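You operate a simulated robot arm through the tools that you are given. There is no shell and no other tool. Be economical: measure what you need, move in short steps, check, and stop when the job is done.

You are at the controls of a simulated robot arm. One attempt, no reset.

JOB
Leak-test the cover at -60 kPa or lower: green tray if it holds five seconds, red tray if not.
Fine: it lies on the test fixture; clamp it, vent knob shut; losing 5 kPa fails it; vent to 0 before unclamping.

The check looks at the end state, three seconds after you hand in, the way a careful person would. Anything else that was tipped, shoved, dropped, spilled or broken makes it a failure. A push-on lid holds only when it is set on centred and level and pressed home; a screw cap is set on level and turned clockwise until tight.

ROBOT AND FRAMES
A 7-joint arm with a two-finger parallel gripper, fixed in place. Base frame: the origin is at the foot of the arm, x ahead of it, y to its left, z up. Readings come in m, degrees, newtons and seconds.
Its first joint turns from -66.0 to 66.0 degrees. Payload 2.4 kg.
The tool frame sits at the grasp point between the pads (the TCP): z along the fingers, y along the line on which they close. The tips reach 0.03 m beyond it. Largest opening 0.094 m; finger width 0.028, thickness 0.01; the body of the gripper, 0.05 by 0.096 m, starts 0.055 m behind the TCP.
Orientation is that of the tool frame in the base frame, as a unit quaternion [w, x, y, z]. With the fingers straight down and closing along the base's y, the tool's x points along the base's -x, its y along +y and its z along -z.

CONTROLS
- The arm moves only by the tool apply_moves. Its argument "moves" is one flat list of numbers, 7 for each row, row after row: the opening in per cent of the stroke, from 0 (shut) to 100 (fully open), then the shift along the base's x, y, z in mm, then the turn, a rotation vector about the base's x, y, z in degrees. In form: [hand, dx, dy, dz, rx, ry, rz, hand, dx, dy, dz, rx, ry, rz, ...]. A call has 1 to 8 rows; each row shifts and turns the commanded pose from where the row before left it. Each row takes 0.2 s and may step no farther than 0.05 m and 8.6 degrees from the row before; otherwise, or with a gripper value out of range, the whole call is refused. Where a pose cannot be reached the arm comes as near as it can. A force on the tool above 40 N (or 10 N above the force at the start of the call, whichever is more), or a blocked arm, ends the call early, and 0.2 s more pass. The fingers move at their own pace (about 0.153 m/s each) and stop on an object; they squeeze with about 29 N. The grip force told is the motor's: it shows also when the fingers shut on nothing. Time passes only in rows, and 0.2 s behind the last, so rows that do not move let the fingers close. The reply holds the time, the measured pose of the TCP, the force on the tool along the base axes, the opening and the grip force, in the units named above and with some noise.
- Cameras (640 x 400 px; columns grow to the right, rows downward): "scene" is fixed at [0.0536, 0.484, 1.4572]; the picture's right is [-0.61, -0.79, 0.00], its down [-0.36, 0.28, -0.89] and it looks along [0.70, -0.55, -0.45] (base axes); focal length 336 px, centre (320, 200). "wrist" rides on the gripper at [-0.037, 0, -0.058] in the tool frame; the picture's right is [0.00, -1.00, 0.00], its down [0.97, 0.00, -0.24] and it looks along [0.24, 0.00, 0.97] (tool axes); focal length 218 px, centre (320, 200). There is no depth. A picture from a camera that has moved, and an enlarged one, comes with that camera's place and axes in the base frame and with its lens.
- camera(camera): a new picture of that camera. No time passes.
- zoom(camera, box): a new picture of the part [left, top, right, bottom] of that camera's present view, enlarged. No time passes.
- job_done(): hands the job in; it is judged then, once.

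Go step by step. Nothing tells you positions but the pictures and the camera data: compare them with the known pose of the tool, close in by small moves and look again before you grip or let go. The budget is 120 turns and 76 pictures, counting those below and the enlarged ones. Unless the task says otherwise, let go and move clear before handing in, and close with one line.

The tools are called after "Request:" as a command line: name --argument value ..., lists and objects as JSON in quotes. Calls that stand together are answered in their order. apply_moves: Moves the arm, as the interface text tells. Its arguments: {"type":"object","properties":{"moves":{"type":"array","items":{"type":"number"}}},"required":["moves"]} The other tools are called the same way: camera (camera) takes a picture; zoom (camera, box) takes an enlarged picture of a part of a camera's view; job_done () hands the job in.

At the start:

```text
clock: 0.0
eef_pos: [0.4647, -0.0986, 1.211]
tool_rot: [0.001, 0.0, 1.0, 0.0]
force: [1.0, 0.3, 0.9]
width: 0.094
gripper_force: 0.1
```

scene: 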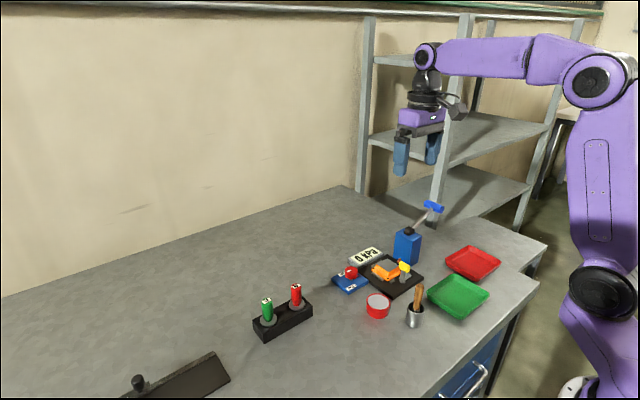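
wrist: 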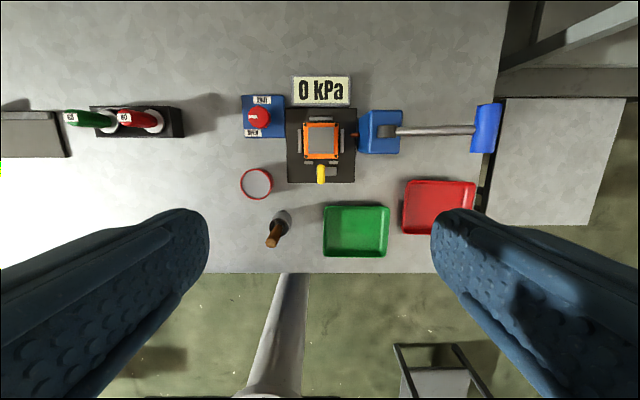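

I see a test fixture with an orange-framed cover, a yellow clamp, a vent knob (red on blue), a pump with a blue-handled lever, a gauge at 0 kPa, and the two trays. I'll look closer first.

Request:
zoom --camera "scene" --box '[320, 190, 500, 330]'

Request:
zoom --camera "wrist" --box '[230, 60, 510, 260]'

```text
2.86 times, centred on (410, 260) of scene
camera zoom: at [0.0536, 0.484, 1.4572], right [-0.61, -0.79, 0.0], down [-0.36, 0.28, -0.89], along [0.7, -0.55, -0.45], focal length 959 px, centre (63, 29)
```

zoom: 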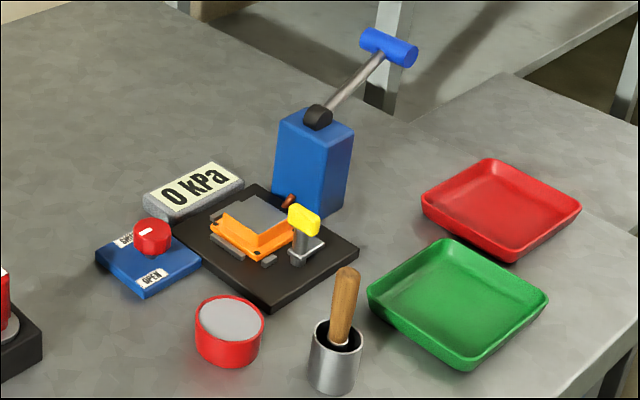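

```text
2.00 times, centred on (370, 160) of wrist
camera zoom: at [0.5028, -0.0988, 1.2688], right [0.0, -1.0, 0.0], down [-0.97, 0.0, 0.24], along [-0.24, 0.0, -0.97], focal length 436 px, centre (220, 280)
```

zoom: 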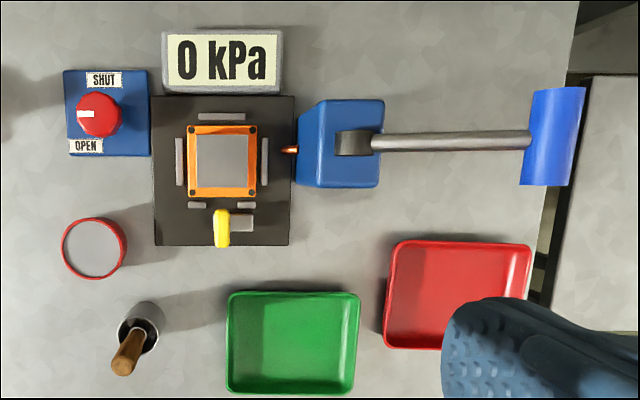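

The pictures put the table near z≈0.865 (not 0.3), so I'll go by the pictures. The clamp handle is near (0.46,-0.10,0.92), the knob near (0.547,-0.004,0.90), and the pump handle near (0.524,-0.303,0.995). I'll move nearer for a look.

Request:
apply_moves --moves '[100, -25, 0, -40, 0, 0, 0, 100, -25, 0, -40, 0, 0, 0, 100, -25, 0, -40, 0, 0, 0, 100, 0, 0, 0, 0, 0, 0]'

Request:
camera --camera "wrist"

Request:
zoom --camera "scene" --box '[330, 235, 430, 305]'

```text
clock: 1.0
eef_pos: [0.3885, -0.0985, 1.0916]
tool_rot: [0.0, 0.001, 1.0, -0.001]
force: [0.4, 0.6, 0.8]
width: 0.094
gripper_force: 0.0
```

```text
71 pictures are left
camera wrist: at [0.4262, -0.1002, 1.1495], right [0.0, -1.0, 0.0], down [-0.97, 0.0, 0.24], along [-0.24, 0.0, -0.97], focal length 218 px, centre (320, 200)
```

wrist: 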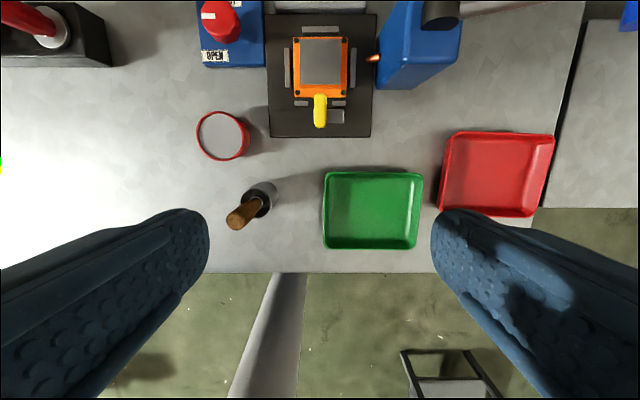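

```text
5.71 times, centred on (380, 270) of scene
camera zoom: at [0.0536, 0.484, 1.4572], right [-0.61, -0.79, 0.0], down [-0.36, 0.28, -0.89], along [0.7, -0.55, -0.45], focal length 1918 px, centre (-23, -200)
```

zoom: 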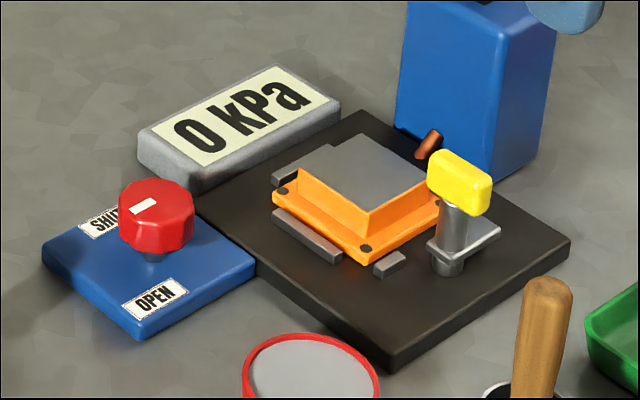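

The clamp appears to be a post with a yellow handle and a grey finger swung aside. I need a closer look at the clamp and knob.

Request:
zoom --camera "wrist" --box '[250, 0, 410, 140]'

Request:
zoom --camera "wrist" --box '[180, 0, 280, 80]'

```text
2.86 times, centred on (330, 70) of wrist
camera zoom: at [0.4262, -0.1002, 1.1495], right [0.0, -1.0, 0.0], down [-0.97, 0.0, 0.24], along [-0.24, 0.0, -0.97], focal length 624 px, centre (291, 571)
```

zoom: 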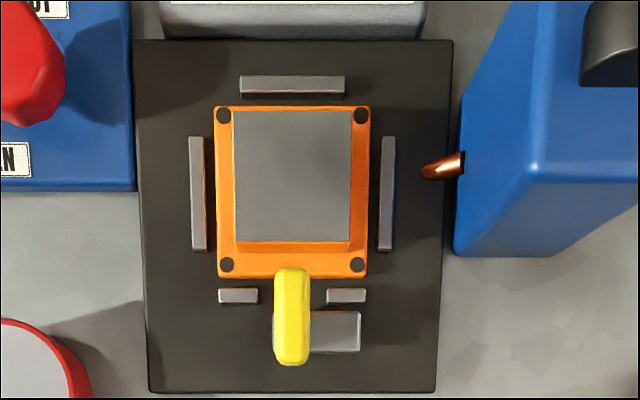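

```text
5.00 times, centred on (230, 40) of wrist
camera zoom: at [0.4262, -0.1002, 1.1495], right [0.0, -1.0, 0.0], down [-0.97, 0.0, 0.24], along [-0.24, 0.0, -0.97], focal length 1091 px, centre (770, 1000)
```

zoom: 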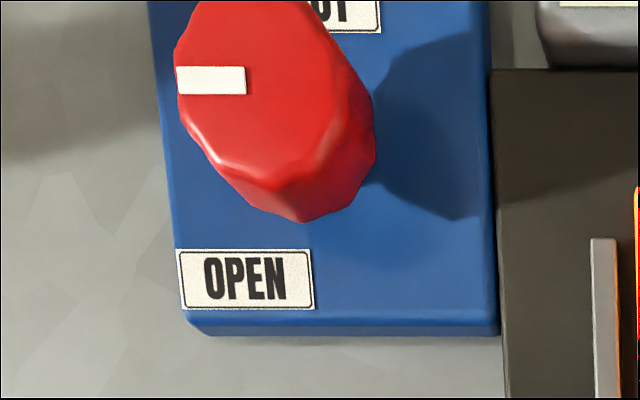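

The clamp post axis is near (0.458,-0.100) with the yellow handle long along x, and its finger points to -y. It needs turning about +90° so it sits over the cover. I'll approach above it first.

Request:
apply_moves --moves '[60, 35, 0, -40, 0, 0, 0, 60, 34, -1, -40, 0, 0, 0, 60, 0, 0, -20, 0, 0, 0, 60, 0, 0, 0, 0, 0, 0]'

Request:
camera --camera "wrist"

Request:
zoom --camera "scene" --box '[340, 200, 460, 300]'

```text
refused: row 1 steps farther than a row can; nothing moved
```

```text
67 pictures are left
camera wrist: at [0.4262, -0.1002, 1.1495], right [0.0, -1.0, 0.0], down [-0.97, 0.0, 0.24], along [-0.24, 0.0, -0.97], focal length 218 px, centre (320, 200)
```

wrist: 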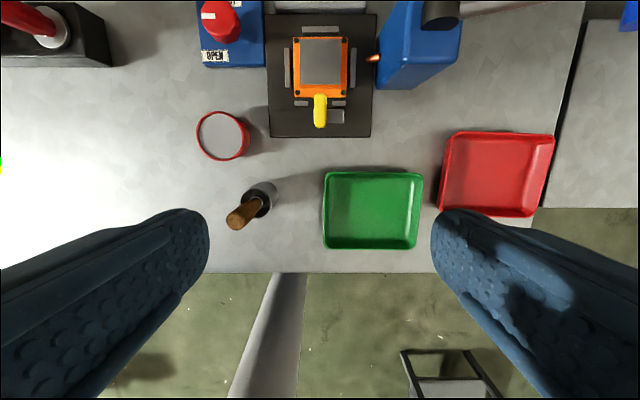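

```text
4.00 times, centred on (400, 250) of scene
camera zoom: at [0.0536, 0.484, 1.4572], right [-0.61, -0.79, 0.0], down [-0.36, 0.28, -0.89], along [0.7, -0.55, -0.45], focal length 1343 px, centre (0, 0)
```

zoom: 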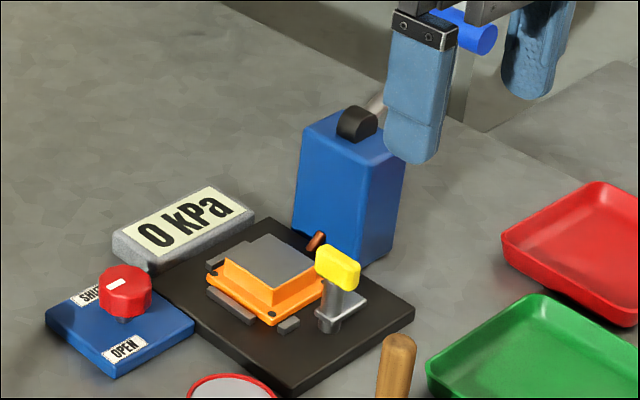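

The step was slightly too long, so I'll split it into smaller ones.

Request:
apply_moves --moves '[60, 24, 0, -30, 0, 0, 0, 60, 24, -1, -30, 0, 0, 0, 60, 21, -1, -30, 0, 0, 0, 60, 0, 0, 0, 0, 0, 0]'

Request:
camera --camera "wrist"

Request:
zoom --camera "scene" --box '[340, 200, 460, 300]'

```text
clock: 2.0
eef_pos: [0.4581, -0.0989, 1.001]
tool_rot: [0.0, 0.001, 1.0, 0.0]
force: [0.7, 0.0, -0.4]
width: 0.0564
gripper_force: 0.0
```

```text
65 pictures are left
camera wrist: at [0.4958, -0.0997, 1.0588], right [0.0, -1.0, 0.0], down [-0.97, 0.0, 0.24], along [-0.24, 0.0, -0.97], focal length 218 px, centre (320, 200)
```

wrist: 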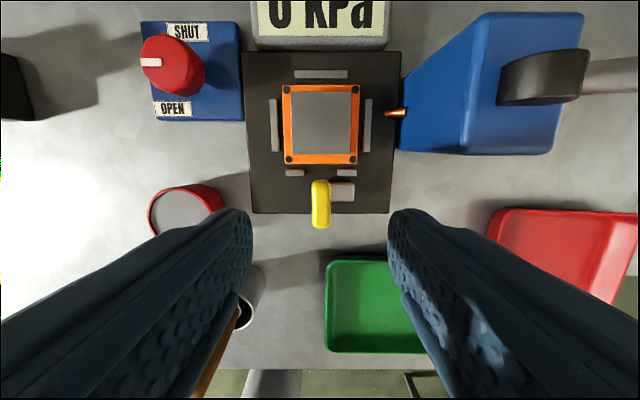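

```text
4.00 times, centred on (400, 250) of scene
camera zoom: at [0.0536, 0.484, 1.4572], right [-0.61, -0.79, 0.0], down [-0.36, 0.28, -0.89], along [0.7, -0.55, -0.45], focal length 1343 px, centre (0, 0)
```

zoom: 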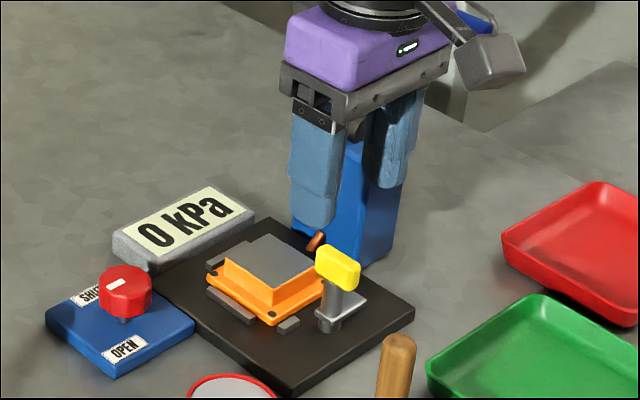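

The handle is centred at about (0.460,-0.100) with its top near z 0.923. I'll descend with the pads around it and close.

Request:
apply_moves --moves '[60, 2, -1, -30, 0, 0, 0, 60, 0, 0, -25, 0, 0, 0, 60, 0, 0, -16, 0, 0, 0, 60, 0, 0, 0, 0, 0, 0]'

Request:
zoom --camera "scene" --box '[360, 230, 440, 290]'

Request:
camera --camera "wrist"

```text
clock: 3.0
eef_pos: [0.4592, -0.1017, 0.9307]
tool_rot: [0.0, -0.001, 1.0, 0.0]
force: [0.5, 0.6, -0.3]
width: 0.0565
gripper_force: 0.0
```

```text
6.67 times, centred on (400, 260) of scene
camera zoom: at [0.0536, 0.484, 1.4572], right [-0.61, -0.79, 0.0], down [-0.36, 0.28, -0.89], along [0.7, -0.55, -0.45], focal length 2238 px, centre (-213, -200)
```

zoom: 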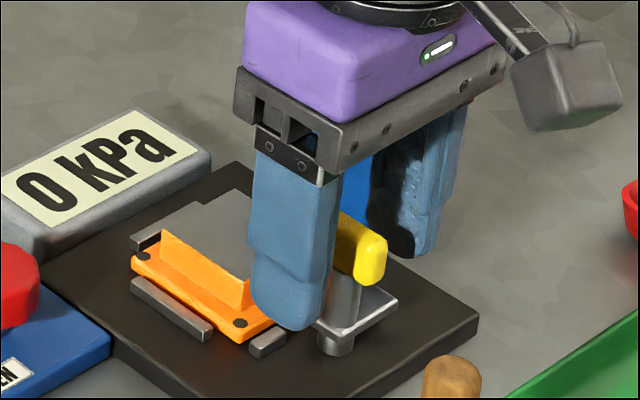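

```text
62 pictures are left
camera wrist: at [0.4978, -0.1019, 0.9889], right [0.0, -1.0, 0.0], down [-0.97, 0.0, 0.24], along [-0.24, 0.0, -0.97], focal length 218 px, centre (320, 200)
```

wrist: 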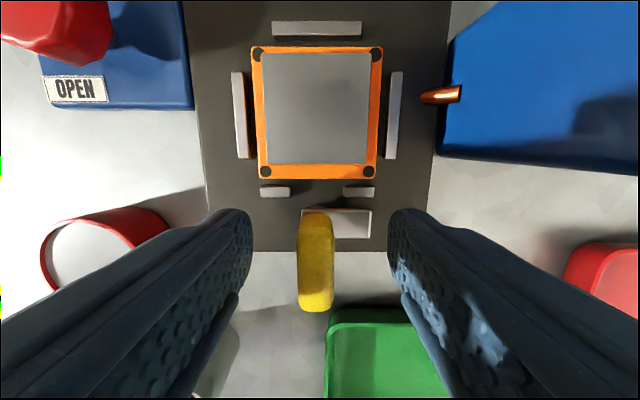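

The handle sits between the pads, so I'll close on it and then turn it a little to test which way it moves.

Request:
apply_moves --moves '[60, 0, 1.5, 0, 0, 0, 0, 0, 0, 0, 0, 0, 0, 0, 0, 0, 0, 0, 0, 0, 0, 0, 0, 0, 0, 0, 0, 0, 0, 0, 0, 0, 0, 0, 8, 0, 0, 0, 0, 0, 0, 8, 0, 0, 0, 0, 0, 0, 8]'

Request:
camera --camera "wrist"

```text
clock: 4.6
eef_pos: [0.4599, -0.0987, 0.9309]
tool_rot: [-0.001, -0.209, 0.978, 0.0]
force: [-11.2, 6.3, 34.5]
width: 0.0164
gripper_force: 45.1
```

```text
61 pictures are left
camera wrist: at [0.4948, -0.0846, 0.9887], right [0.41, -0.91, 0.0], down [-0.89, -0.4, 0.24], along [-0.22, -0.1, -0.97], focal length 218 px, centre (320, 200)
```

wrist: 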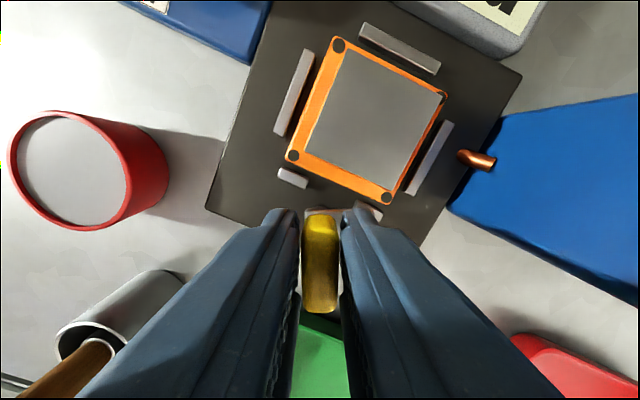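

The handle turns with the tool, but a +34 N vertical force has appeared. I'll check what causes it.

Request:
zoom --camera "scene" --box '[370, 240, 440, 290]'

Request:
apply_moves --moves '[0, 0, 0, 0, 0, 0, 0]'

```text
8.00 times, centred on (405, 265) of scene
camera zoom: at [0.0528, 0.4843, 1.4571], right [-0.61, -0.79, 0.0], down [-0.36, 0.28, -0.89], along [0.7, -0.55, -0.45], focal length 2686 px, centre (-360, -320)
```

zoom: 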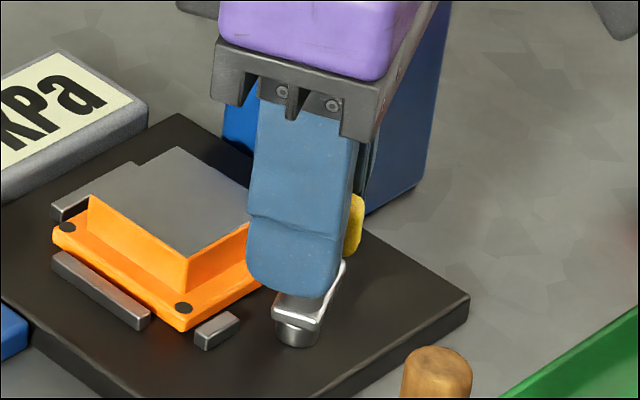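

```text
clock: 5.0
eef_pos: [0.4602, -0.1003, 0.9305]
tool_rot: [-0.001, -0.209, 0.978, -0.001]
force: [-10.2, 8.4, 36.1]
width: 0.0164
gripper_force: 44.7
```

The clamp finger has turned with the tool. I'll relieve the vertical load by 2 mm and see how the force changes.

Request:
apply_moves --moves '[0, 0, 0, 2, 0, 0, 0, 0, 0, 0, 0, 0, 0, 0]'

```text
clock: 5.6
eef_pos: [0.4595, -0.0997, 0.9315]
tool_rot: [-0.002, -0.207, 0.978, 0.002]
force: [-1.4, 8.8, -13.1]
width: 0.0164
gripper_force: 44.9
```

The force is neutral around 1.5 mm up, so it may just be grip alignment or a slight rise. I'll keep turning and watch it.

Request:
apply_moves --moves '[0, 0, 0, -0.5, 0, 0, 8, 0, 0, 0, 0, 0, 0, 8, 0, 0, 0, 0, 0, 0, 0]'

```text
clock: 6.4
eef_pos: [0.4598, -0.0993, 0.9299]
tool_rot: [-0.002, -0.344, 0.939, 0.001]
force: [-5.7, 16.5, -23.1]
width: 0.0164
gripper_force: 44.9
```

Request:
apply_moves --moves '[0, 0, -0.5, -1, 0, 0, 0, 0, 0, 0, 0, 0, 0, 8, 0, 0, 0, 0, 0, 0, 0]'

```text
clock: 7.2
eef_pos: [0.4606, -0.0994, 0.9308]
tool_rot: [-0.001, -0.409, 0.913, 0.001]
force: [-9.2, 30.0, -9.8]
width: 0.0165
gripper_force: 44.3
```

Side load is growing, so the post axis is slightly off from my turning centre. I'll shift to ease it and continue.

Request:
apply_moves --moves '[0, -0.4, 1.2, -0.4, 0, 0, 0, 0, 0, 0, 0, 0, 0, 8, 0, 0, 0, 0, 0, 0, 0]'

Request:
camera --camera "wrist"

```text
clock: 8.0
eef_pos: [0.4592, -0.0985, 0.9315]
tool_rot: [-0.002, -0.471, 0.882, 0.002]
force: [-11.4, 26.4, 5.0]
width: 0.0163
gripper_force: 44.7
```

```text
59 pictures are left
camera wrist: at [0.4811, -0.0681, 0.9882], right [0.83, -0.56, 0.0], down [-0.54, -0.81, 0.24], along [-0.14, -0.2, -0.97], focal length 218 px, centre (320, 200)
```

wrist: 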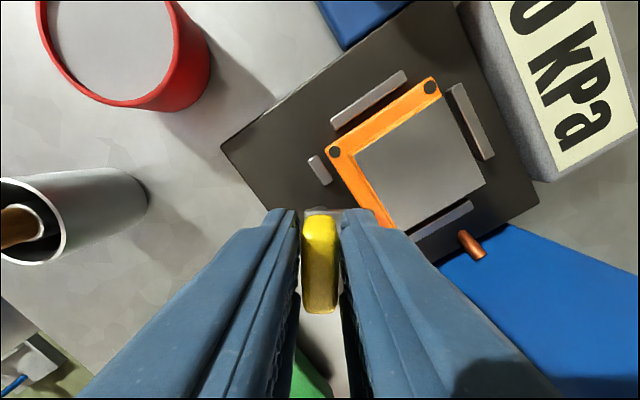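

Request:
apply_moves --moves '[0, -0.5, 1.2, 0, 0, 0, 8, 0, 0, 0, 0, 0, 0, 8, 0, 0, 0, 0, 0, 0, 0]'

```text
clock: 8.8
eef_pos: [0.458, -0.099, 0.9314]
tool_rot: [0.0, -0.589, 0.808, 0.0]
force: [-13.9, 16.3, 18.9]
width: 0.0163
gripper_force: 44.8
```

Request:
apply_moves --moves '[0, -0.5, 0.6, 0.5, 0, 0, 8, 0, 0, 0, 0, 0, 0, 8, 0, 0, 0, 0, 0, 0, 0]'

Request:
zoom --camera "scene" --box '[360, 230, 440, 290]'

Request:
camera --camera "wrist"

```text
clock: 9.6
eef_pos: [0.4587, -0.0986, 0.9315]
tool_rot: [0.0, -0.695, 0.719, 0.001]
force: [-16.6, 5.4, 11.4]
width: 0.0162
gripper_force: 45.1
```

```text
6.67 times, centred on (400, 260) of scene
camera zoom: at [0.053, 0.4842, 1.4571], right [-0.61, -0.79, 0.0], down [-0.36, 0.28, -0.89], along [0.7, -0.55, -0.45], focal length 2238 px, centre (-213, -200)
```

zoom: 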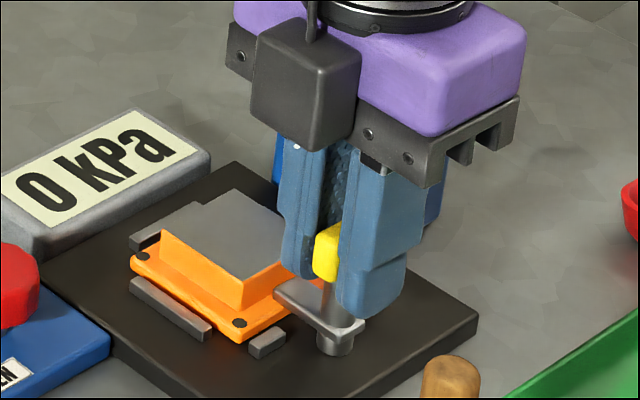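

```text
57 pictures are left
camera wrist: at [0.4608, -0.0616, 0.9882], right [1.0, -0.03, 0.0], down [-0.03, -0.97, 0.24], along [-0.01, -0.24, -0.97], focal length 218 px, centre (320, 200)
```

wrist: 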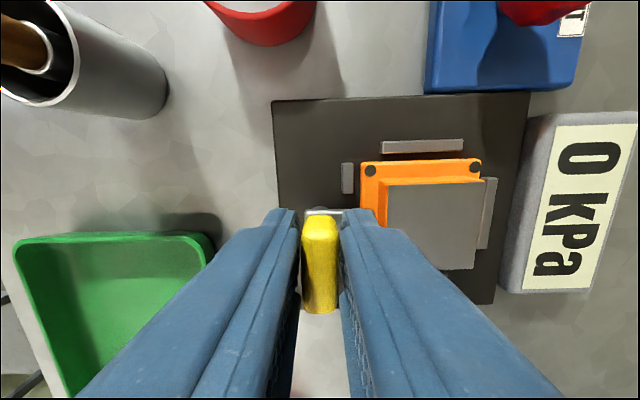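

The clamp finger now lies over the cover's flange. I'll turn the last few degrees, open slightly, and rise straight up.

Request:
apply_moves --moves '[0, -0.5, 0, 0, 0, 0, 4, 0, 0, 0, 0, 0, 0, 0, 26, 0, 0, 0, 0, 0, 0, 26, 0, 0, 0, 0, 0, 0, 26, 0, 0, 25, 0, 0, 0, 26, 0, 0, 40, 0, 0, 0, 26, 0, 0, 0, 0, 0, 0]'

Request:
zoom --camera "scene" --box '[340, 230, 420, 290]'

Request:
camera --camera "wrist"

```text
clock: 11.2
eef_pos: [0.4586, -0.0971, 0.9985]
tool_rot: [0.0, 0.719, -0.695, 0.0]
force: [-0.1, -0.1, 0.4]
width: 0.0243
gripper_force: 0.2
```

```text
6.67 times, centred on (380, 260) of scene
camera zoom: at [0.0536, 0.484, 1.4572], right [-0.61, -0.79, 0.0], down [-0.36, 0.28, -0.89], along [0.7, -0.55, -0.45], focal length 2238 px, centre (-80, -200)
```

zoom: 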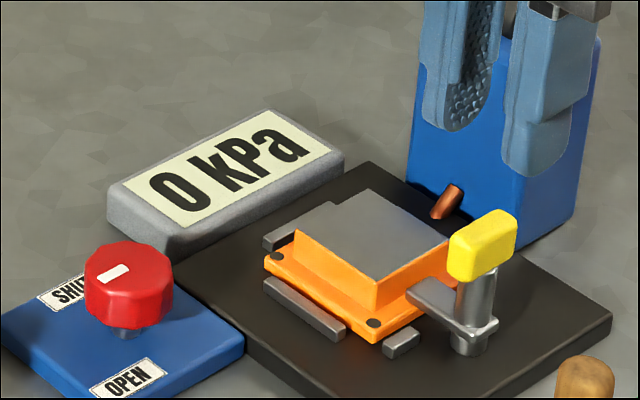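

```text
55 pictures are left
camera wrist: at [0.4581, -0.0606, 1.056], right [1.0, 0.03, 0.0], down [0.03, -0.97, 0.24], along [0.01, -0.24, -0.97], focal length 218 px, centre (320, 200)
```

wrist: 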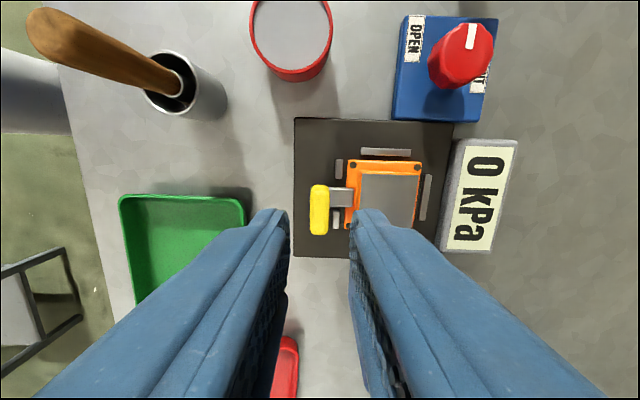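

The cover is clamped. Next I'll grip the vent knob at about (0.544,-0.003), top z≈0.907, starting from this orientation so I can unwind clockwise by 90°.

Request:
apply_moves --moves '[70, 22, 24, 0, 0, 0, 0, 70, 22, 24, 0, 0, 0, 0, 70, 22, 24, 0, 0, 0, 0, 70, 19, 22, -10, 0, 0, 0, 70, 0, 0, 0, 0, 0, 0]'

Request:
zoom --camera "scene" --box '[300, 205, 420, 305]'

Request:
camera --camera "wrist"

```text
clock: 12.4
eef_pos: [0.5465, -0.0024, 0.9875]
tool_rot: [-0.001, 0.719, -0.695, 0.0]
force: [0.0, -0.5, 0.7]
width: 0.0659
gripper_force: 0.2
```

```text
4.00 times, centred on (360, 255) of scene
camera zoom: at [0.0536, 0.484, 1.4572], right [-0.61, -0.79, 0.0], down [-0.36, 0.28, -0.89], along [0.7, -0.55, -0.45], focal length 1343 px, centre (160, -20)
```

zoom: 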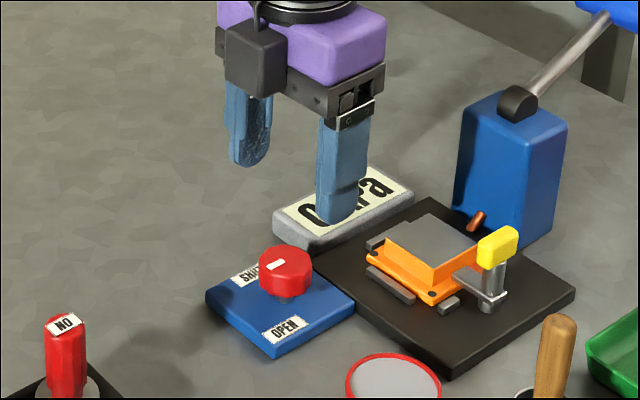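

```text
53 pictures are left
camera wrist: at [0.5462, 0.0341, 1.0453], right [1.0, 0.03, 0.0], down [0.03, -0.97, 0.24], along [0.01, -0.24, -0.97], focal length 218 px, centre (320, 200)
```

wrist: 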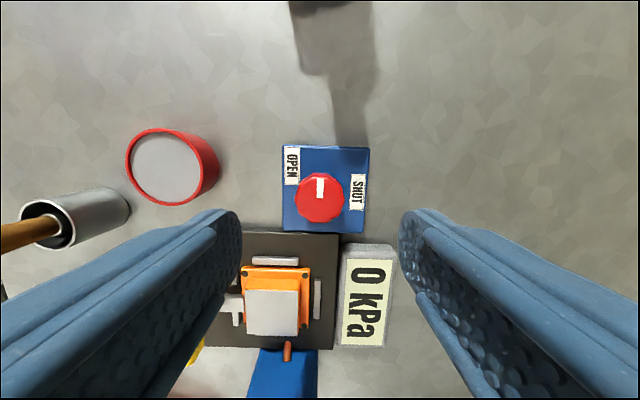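

Request:
apply_moves --moves '[70, 0, 1.5, -30, 0, 0, 0, 70, 0, 0, -20, 0, 0, 0, 70, 0, 0, 0, 0, 0, 0]'

Request:
zoom --camera "scene" --box '[310, 230, 390, 300]'

Request:
camera --camera "wrist"

```text
clock: 13.2
eef_pos: [0.5441, -0.0024, 0.9362]
tool_rot: [0.0, 0.72, -0.694, 0.0]
force: [-1.3, -0.3, 0.0]
width: 0.0658
gripper_force: 0.1
```

```text
5.71 times, centred on (350, 265) of scene
camera zoom: at [0.0536, 0.484, 1.4572], right [-0.61, -0.79, 0.0], down [-0.36, 0.28, -0.89], along [0.7, -0.55, -0.45], focal length 1918 px, centre (149, -171)
```

zoom: 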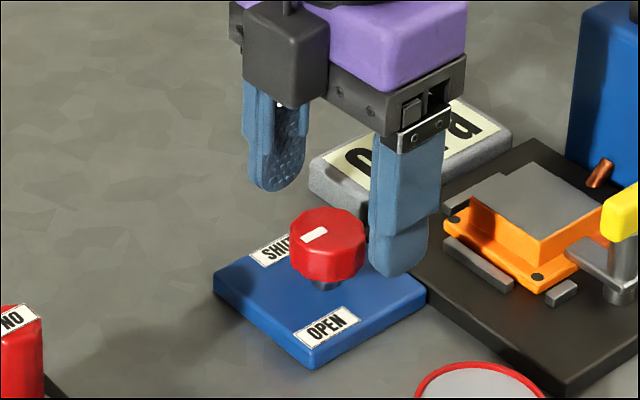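

```text
51 pictures are left
camera wrist: at [0.5437, 0.0339, 0.9938], right [1.0, 0.03, 0.0], down [0.03, -0.97, 0.24], along [0.01, -0.24, -0.97], focal length 218 px, centre (320, 200)
```

wrist: 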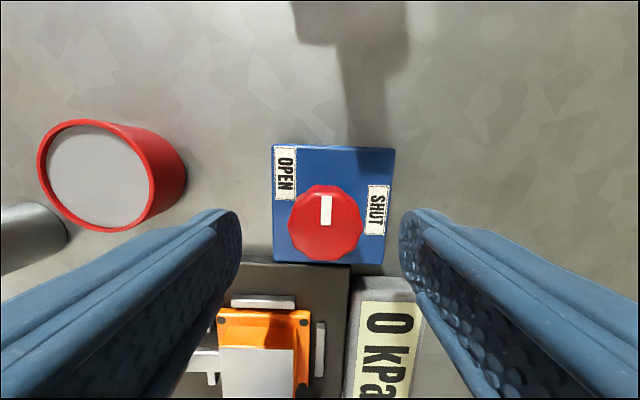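

The knob's centre is a few mm towards +y and +x of the tool. I'll correct that, descend and grip.

Request:
apply_moves --moves '[70, 2.5, 4, -10, 0, 0, 0, 70, 0, 0, -8, 0, 0, 0, 70, 0, 0, 0, 0, 0, 0]'

Request:
camera --camera "wrist"

Request:
zoom --camera "scene" --box '[310, 230, 390, 300]'

```text
clock: 14.0
eef_pos: [0.5468, 0.0024, 0.9175]
tool_rot: [0.001, 0.72, -0.694, 0.0]
force: [-0.1, 0.4, -0.2]
width: 0.0656
gripper_force: 0.1
```

```text
50 pictures are left
camera wrist: at [0.5465, 0.0389, 0.9754], right [1.0, 0.03, 0.0], down [0.03, -0.97, 0.24], along [0.01, -0.24, -0.97], focal length 218 px, centre (320, 200)
```

wrist: 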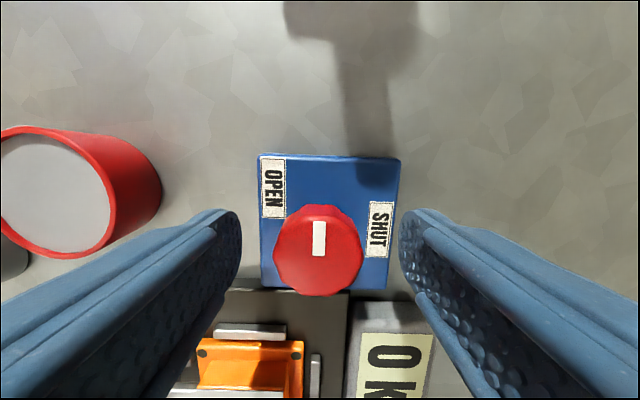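

```text
5.71 times, centred on (350, 265) of scene
camera zoom: at [0.0536, 0.484, 1.4572], right [-0.61, -0.79, 0.0], down [-0.36, 0.28, -0.89], along [0.7, -0.55, -0.45], focal length 1918 px, centre (149, -171)
```

zoom: 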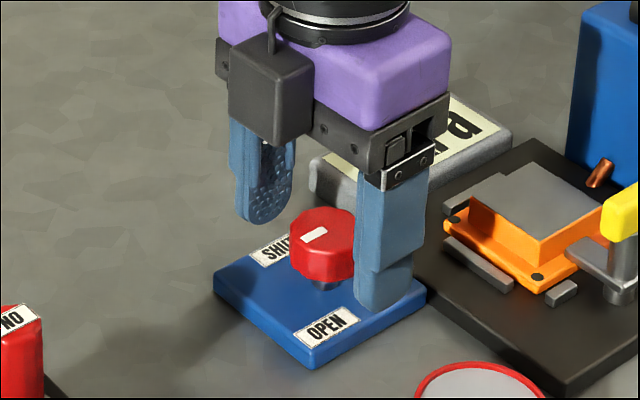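

Well aligned; I'll close on the knob and turn it clockwise.

Request:
apply_moves --moves '[70, 0, 1.5, 0, 0, 0, 0, 0, 0, 0, 0, 0, 0, 0, 0, 0, 0, 0, 0, 0, 0, 0, 0, 0, 0, 0, 0, 0]'

```text
clock: 15.0
eef_pos: [0.5458, 0.0043, 0.9182]
tool_rot: [0.0, 0.719, -0.695, -0.001]
force: [-5.4, 0.3, 2.1]
width: 0.0336
gripper_force: 44.8
```

Request:
apply_moves --moves '[0, 0, 0, 0, 0, 0, -8, 0, 0, 0, 0, 0, 0, -8, 0, 0, 0, 0, 0, 0, -8, 0, 0, 0, 0, 0, 0, 0]'

Request:
camera --camera "wrist"

```text
clock: 16.0
eef_pos: [0.548, 0.0042, 0.9185]
tool_rot: [0.002, -0.559, 0.829, -0.001]
force: [10.5, -2.7, -1.4]
width: 0.0336
gripper_force: 44.6
```

```text
48 pictures are left
camera wrist: at [0.5628, 0.0374, 0.9755], right [0.93, -0.38, 0.0], down [-0.37, -0.9, 0.24], along [-0.09, -0.22, -0.97], focal length 218 px, centre (320, 200)
```

wrist: 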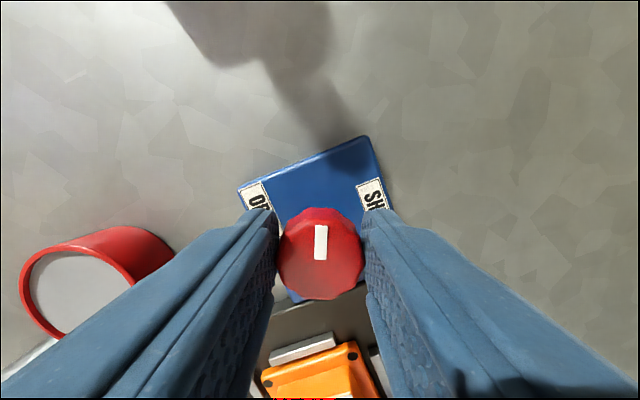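

The knob turns with the tool; I'll continue towards SHUT.

Request:
apply_moves --moves '[0, -0.5, 0, 0, 0, 0, -8, 0, 0, 0, 0, 0, 0, -8, 0, 0, 0, 0, 0, 0, -8, 0, 0, 0, 0, 0, 0, -8, 0, 0, 0, 0, 0, 0, 0]'

```text
clock: 17.2
eef_pos: [0.5494, 0.0025, 0.9187]
tool_rot: [0.006, -0.306, 0.952, -0.002]
force: [31.0, -20.5, -8.8]
width: 0.0335
gripper_force: 45.2
```

Request:
apply_moves --moves '[0, 1.2, -0.8, 0, 0, 0, 0, 0, 0, 0, 0, 0, 0, 0]'

Request:
camera --camera "wrist"

```text
clock: 17.8
eef_pos: [0.5494, 0.0018, 0.919]
tool_rot: [0.005, -0.308, 0.951, -0.002]
force: [22.0, -19.3, -1.2]
width: 0.0339
gripper_force: 45.0
```

```text
47 pictures are left
camera wrist: at [0.5803, 0.023, 0.9759], right [0.59, -0.81, 0.01], down [-0.79, -0.57, 0.23], along [-0.18, -0.14, -0.97], focal length 218 px, centre (320, 200)
```

wrist: 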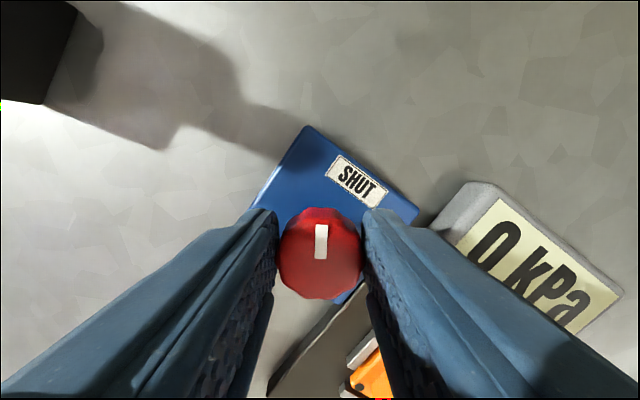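

Request:
apply_moves --moves '[0, 1, -1, 0, 0, 0, -8, 0, 0, 0, 0, 0, 0, -8, 0, 0, 0, 0, 0, 0, 0]'

```text
clock: 18.6
eef_pos: [0.5501, 0.0003, 0.9187]
tool_rot: [0.003, -0.173, 0.985, -0.001]
force: [20.0, -19.6, 7.8]
width: 0.0336
gripper_force: 44.6
```

Request:
apply_moves --moves '[0, 1, -1, 0, 0, 0, -8, 0, 0, 0, 0, 0, 0, -8, 0, 0, 0, 0, 0, 0, 0]'

Request:
camera --camera "wrist"

```text
clock: 19.4
eef_pos: [0.5509, -0.0011, 0.9177]
tool_rot: [0.004, -0.033, 0.999, 0.0]
force: [18.4, -20.5, 0.0]
width: 0.0335
gripper_force: 45.5
```

```text
46 pictures are left
camera wrist: at [0.5885, 0.0013, 0.9758], right [0.07, -1.0, 0.0], down [-0.97, -0.06, 0.23], along [-0.23, -0.02, -0.97], focal length 218 px, centre (320, 200)
```

wrist: 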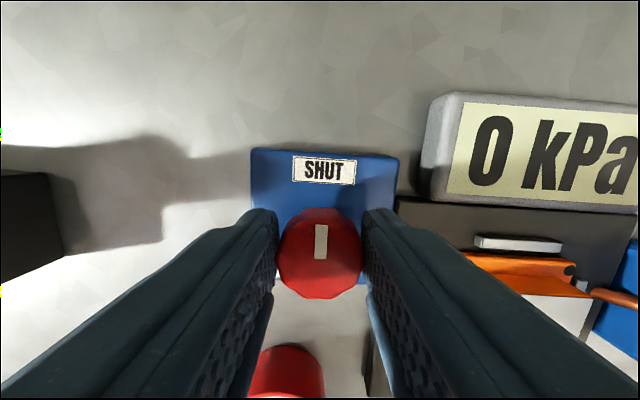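

The pointer is on SHUT; I'll turn a few degrees more to seat it against any stop.

Request:
apply_moves --moves '[0, 0.8, -0.8, 0, 0, 0, -4, 0, 0, 0, 0, 0, 0, -4, 0, 0, 0, 0, 0, 0, 0]'

```text
clock: 20.2
eef_pos: [0.5495, -0.0015, 0.9172]
tool_rot: [-0.001, 0.035, 0.999, -0.001]
force: [6.1, -18.1, 5.2]
width: 0.0339
gripper_force: 44.7
```

Request:
apply_moves --moves '[55, 0, 0, 0, 0, 0, 0, 55, 0, 0, 0, 0, 0, 0, 55, 0, 0, 30, 0, 0, 0, 55, 0, 0, 40, 0, 0, 0, 55, 0, 0, 0, 0, 0, 0]'

Request:
camera --camera "wrist"

Request:
zoom --camera "scene" --box '[310, 230, 430, 305]'

```text
clock: 21.4
eef_pos: [0.549, 0.0019, 0.9885]
tool_rot: [-0.001, 0.035, 0.999, 0.001]
force: [-0.1, -0.7, -0.7]
width: 0.0521
gripper_force: 0.1
```

```text
45 pictures are left
camera wrist: at [0.5882, -0.002, 1.0464], right [-0.07, -1.0, 0.0], down [-0.97, 0.07, 0.24], along [-0.24, 0.02, -0.97], focal length 218 px, centre (320, 200)
```

wrist: 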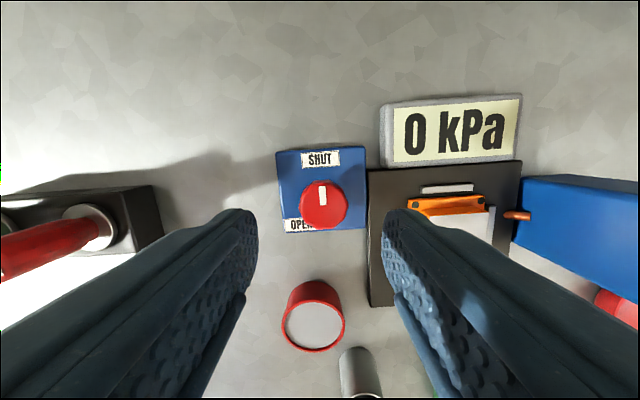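

```text
5.33 times, centred on (370, 268) of scene
camera zoom: at [0.0536, 0.484, 1.4572], right [-0.61, -0.79, 0.0], down [-0.36, 0.28, -0.89], along [0.7, -0.55, -0.45], focal length 1790 px, centre (53, -160)
```

zoom: 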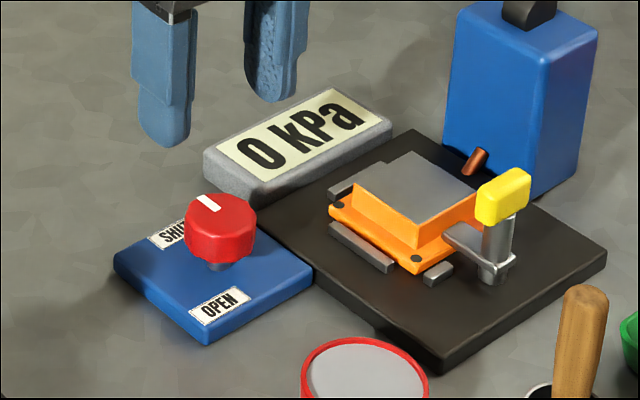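

The vent is shut and the clamp is on. Now I'll rise and move over to the pump handle.

Request:
apply_moves --moves '[70, 0, 0, 45, 0, 0, 4, 70, -3, -30, 37, 0, 0, 0, 70, -5, -45, 0, 0, 0, 0, 70, -5, -45, 0, 0, 0, 0, 70, -5, -45, 0, 0, 0, 0, 70, -5, -45, 0, 0, 0, 0, 70, -2, -45, 0, 0, 0, 0, 70, 0, -45, 0, 0, 0, 0]'

Request:
camera --camera "wrist"

Request:
zoom --camera "scene" --box '[360, 120, 520, 270]'

```text
clock: 23.2
eef_pos: [0.5225, -0.3009, 1.07]
tool_rot: [0.0, 0.0, 1.0, -0.001]
force: [-0.1, -0.7, -0.1]
width: 0.0659
gripper_force: 0.1
```

```text
43 pictures are left
camera wrist: at [0.5615, -0.3016, 1.1275], right [0.0, -1.0, 0.0], down [-0.97, 0.0, 0.24], along [-0.24, 0.0, -0.97], focal length 218 px, centre (320, 200)
```

wrist: 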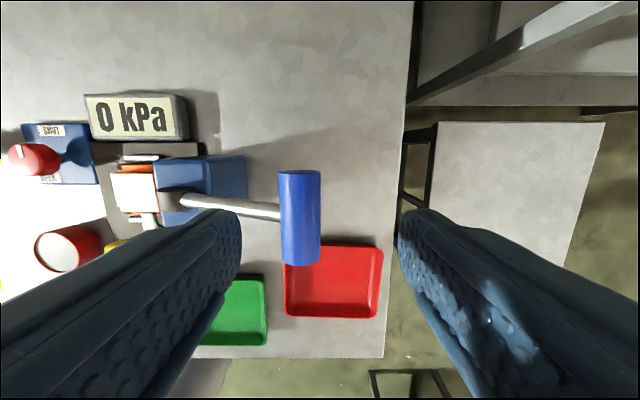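

```text
2.67 times, centred on (440, 195) of scene
camera zoom: at [0.0536, 0.4841, 1.4572], right [-0.61, -0.79, 0.0], down [-0.36, 0.28, -0.89], along [0.7, -0.55, -0.45], focal length 895 px, centre (0, 213)
```

zoom: 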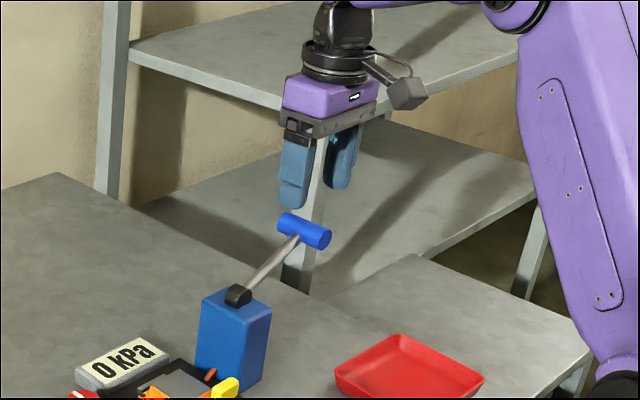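

The handle bar centre is at about (0.519,-0.291,1.007), lying along x, ~53 mm long. I'll turn the tool -90° to grip it by its ends, so the bar can pivot in the pads.

Request:
apply_moves --moves '[100, 0, 10, 0, 0, 0, -8.2, 100, 0, 0, 0, 0, 0, -8.2, 100, 0, 0, 0, 0, 0, -8.2, 100, 0, 0, 0, 0, 0, -8.2, 100, 0, 0, 0, 0, 0, -8.2, 100, 0, 0, 0, 0, 0, -8.2, 100, 0, 0, 0, 0, 0, -8.2, 100, 0, 0, 0, 0, 0, -8.2]'

Request:
apply_moves --moves '[100, 0, 0, 0, 0, 0, -8.2, 100, 0, 0, 0, 0, 0, -8.2, 100, 0, 0, 0, 0, 0, -8, 100, 0, 0, 0, 0, 0, 0]'

Request:
camera --camera "wrist"

```text
clock: 25.0
eef_pos: [0.5235, -0.2894, 1.0701]
tool_rot: [0.0, 0.542, 0.84, 0.0]
force: [0.3, -0.6, -0.6]
width: 0.094
gripper_force: 0.0
```

```text
clock: 26.0
eef_pos: [0.5251, -0.2901, 1.0699]
tool_rot: [0.0, 0.708, 0.706, 0.0]
force: [0.6, -0.8, -0.9]
width: 0.0941
gripper_force: 0.1
```

```text
41 pictures are left
camera wrist: at [0.5256, -0.3273, 1.1272], right [-1.0, 0.0, 0.0], down [0.0, 0.97, 0.24], along [0.0, 0.24, -0.97], focal length 218 px, centre (320, 200)
```

wrist: 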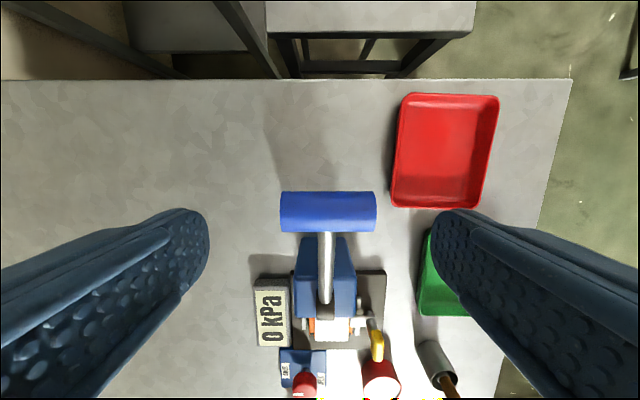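

Request:
apply_moves --moves '[100, -4, -1, -30, 0, 0, 0, 100, 0, 0, -20, 0, 0, 0, 100, 0, 0, -10, 0, 0, 0, 100, 0, 0, 0, 0, 0, 0]'

Request:
camera --camera "wrist"

Request:
zoom --camera "scene" --box '[380, 160, 480, 240]'

```text
clock: 27.0
eef_pos: [0.5191, -0.2905, 1.0108]
tool_rot: [0.001, 0.707, 0.707, 0.0]
force: [-0.2, -0.7, -0.3]
width: 0.0943
gripper_force: 0.1
```

```text
40 pictures are left
camera wrist: at [0.5215, -0.3278, 1.0673], right [-1.0, 0.0, 0.0], down [0.0, 0.97, 0.24], along [0.0, 0.24, -0.97], focal length 218 px, centre (320, 200)
```

wrist: 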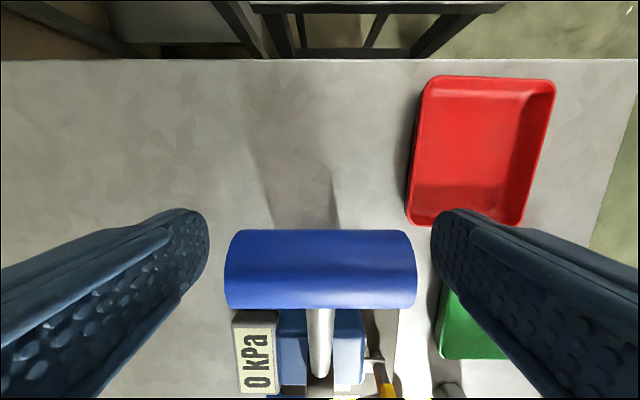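

```text
5.00 times, centred on (430, 200) of scene
camera zoom: at [0.0536, 0.484, 1.4572], right [-0.61, -0.79, 0.0], down [-0.36, 0.28, -0.89], along [0.7, -0.55, -0.45], focal length 1678 px, centre (-230, 200)
```

zoom: 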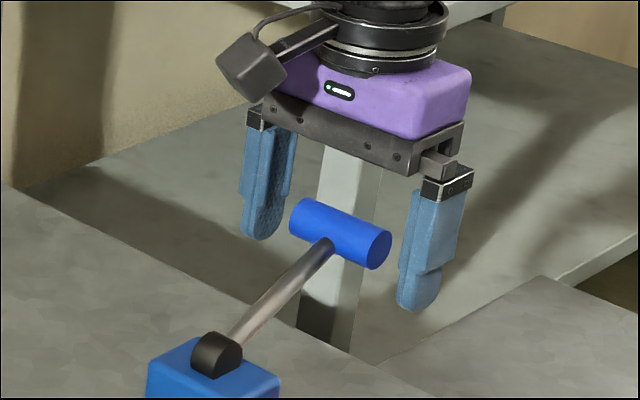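

The handle is centred between the pads. I'll grip it, then press down along the arc.

Request:
apply_moves --moves '[0, 0, 0, 0, 0, 0, 0, 0, 0, 0, 0, 0, 0, 0, 0, 0, 0, 0, 0, 0, 0]'

Request:
apply_moves --moves '[0, 0, -6, -8, 0, 0, 0, 0, 0, -6, -9, 0, 0, 0, 0, 0, 0, 0, 0, 0, 0]'

Request:
zoom --camera "scene" --box '[340, 160, 480, 290]'

```text
clock: 27.8
eef_pos: [0.5198, -0.2907, 1.0098]
tool_rot: [0.0, 0.707, 0.707, 0.0]
force: [-2.4, 1.1, -1.0]
width: 0.0554
gripper_force: 44.7
```

```text
clock: 28.6
eef_pos: [0.52, -0.2967, 0.9908]
tool_rot: [-0.005, 0.706, 0.708, 0.0]
force: [-9.7, 27.8, 3.6]
width: 0.0557
gripper_force: 45.0
```

```text
3.08 times, centred on (410, 225) of scene
camera zoom: at [0.0533, 0.4848, 1.4569], right [-0.61, -0.79, 0.0], down [-0.36, 0.28, -0.89], along [0.7, -0.55, -0.45], focal length 1033 px, centre (43, 123)
```

zoom: 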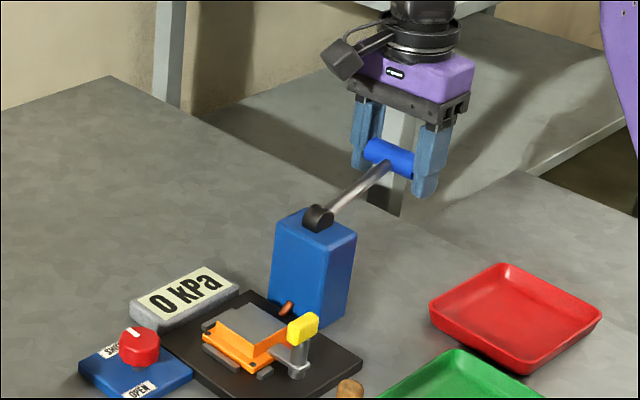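

The lever follows; its pivot is about z 0.96, radius 0.10. I'll continue the downstroke.

Request:
apply_moves --moves '[0, 0, 1, -10, 0, 0, 0, 0, 0, -1.5, -10, 0, 0, 0, 0, 0, 0, -10, 0, 0, 0, 0, 0, 0, 0, 0, 0, 0]'

Request:
zoom --camera "scene" --box '[340, 160, 480, 290]'

```text
clock: 29.6
eef_pos: [0.5198, -0.3014, 0.9626]
tool_rot: [-0.001, 0.707, 0.707, 0.0]
force: [-3.8, 20.3, 12.3]
width: 0.0556
gripper_force: 45.0
```

```text
3.08 times, centred on (410, 225) of scene
camera zoom: at [0.0533, 0.4847, 1.4569], right [-0.61, -0.79, 0.0], down [-0.36, 0.28, -0.89], along [0.7, -0.55, -0.45], focal length 1033 px, centre (43, 123)
```

zoom: 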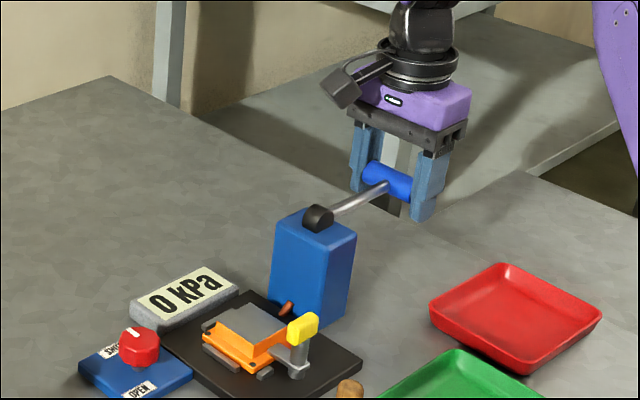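

Request:
apply_moves --moves '[0, 0, 1, -10, 0, 0, 0, 0, 0, 1.5, -10, 0, 0, 0, 0, 0, 2, -8, 0, 0, 0, 0, 0, 0, 0, 0, 0, 0]'

Request:
zoom --camera "scene" --box '[340, 160, 480, 290]'

```text
clock: 30.6
eef_pos: [0.5206, -0.2979, 0.934]
tool_rot: [-0.002, 0.707, 0.707, 0.0]
force: [-5.4, 15.7, 15.0]
width: 0.0555
gripper_force: 44.8
```

```text
3.08 times, centred on (410, 225) of scene
camera zoom: at [0.0532, 0.4846, 1.457], right [-0.61, -0.79, 0.0], down [-0.36, 0.28, -0.89], along [0.7, -0.55, -0.45], focal length 1033 px, centre (43, 123)
```

zoom: 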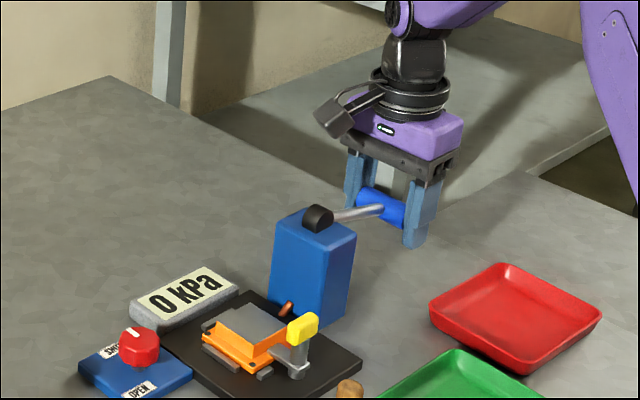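

Still 0 kPa; I'll continue down to find the end of the stroke.

Request:
apply_moves --moves '[0, 0, 3, -9, 0, 0, 0, 0, 0, 4, -9, 0, 0, 0, 0, 0, 0, 0, 0, 0, 0]'

Request:
zoom --camera "scene" --box '[340, 160, 480, 290]'

```text
clock: 31.5
eef_pos: [0.5207, -0.2941, 0.9199]
tool_rot: [0.002, 0.708, 0.706, -0.002]
force: [-6.5, 3.3, 6.6]
width: 0.0554
gripper_force: 45.3
stopped in row 3: the force on the tool passed its limit (the readings are from after the stop); the commanded pose is now the measured one
```

```text
3.08 times, centred on (410, 225) of scene
camera zoom: at [0.0534, 0.4842, 1.4571], right [-0.61, -0.79, 0.0], down [-0.36, 0.28, -0.89], along [0.7, -0.55, -0.45], focal length 1033 px, centre (43, 123)
```

zoom: 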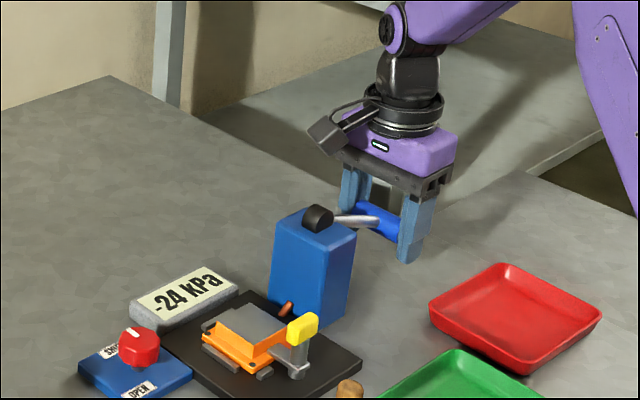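

The downstroke gave -24 kPa at the bottom stop. I'll raise the lever back to the top and repeat.

Request:
apply_moves --moves '[0, 0, -3.4, 15, 0, 0, 0, 0, 0, -2.5, 17, 0, 0, 0, 0, 0, -0.7, 15, 0, 0, 0, 0, 0, 1.2, 13, 0, 0, 0, 0, 0, 2.5, 14, 0, 0, 0, 0, 0, 6.3, 16, 0, 0, 0, 0, 0, 0, 0, 0, 0, 0]'

```text
clock: 33.1
eef_pos: [0.5203, -0.2908, 1.0073]
tool_rot: [0.002, 0.708, 0.707, -0.001]
force: [6.0, -8.7, -35.0]
width: 0.0548
gripper_force: 44.6
```

Request:
apply_moves --moves '[0, 0, -5.5, -15, 0, 0, 0, 0, 0, -2.5, -14, 0, 0, 0, 0, 0, -1.2, -13, 0, 0, 0, 0, 0, 0.7, -15, 0, 0, 0, 0, 0, 2.5, -17, 0, 0, 0, 0, 0, 3.4, -13, 0, 0, 0, 0, 0, 1, -5, 0, 0, 0, 0, 0, 0, 0, 0, 0, 0]'

Request:
zoom --camera "scene" --box '[340, 160, 480, 290]'

```text
clock: 34.9
eef_pos: [0.5202, -0.2915, 0.9173]
tool_rot: [0.001, 0.708, 0.706, -0.001]
force: [-9.0, -9.9, 7.2]
width: 0.0552
gripper_force: 44.6
```

```text
3.08 times, centred on (410, 225) of scene
camera zoom: at [0.0532, 0.4838, 1.4572], right [-0.61, -0.79, 0.0], down [-0.36, 0.28, -0.89], along [0.7, -0.55, -0.45], focal length 1033 px, centre (43, 123)
```

zoom: 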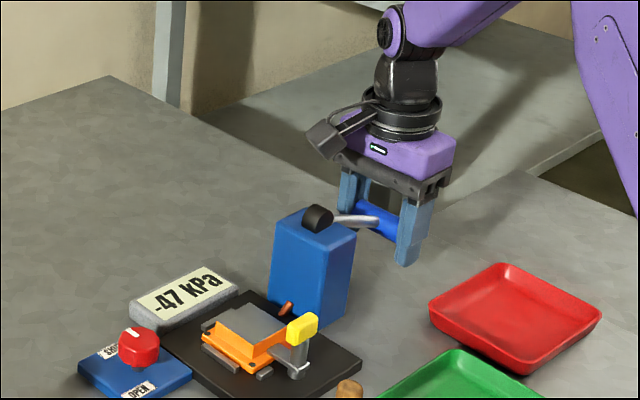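

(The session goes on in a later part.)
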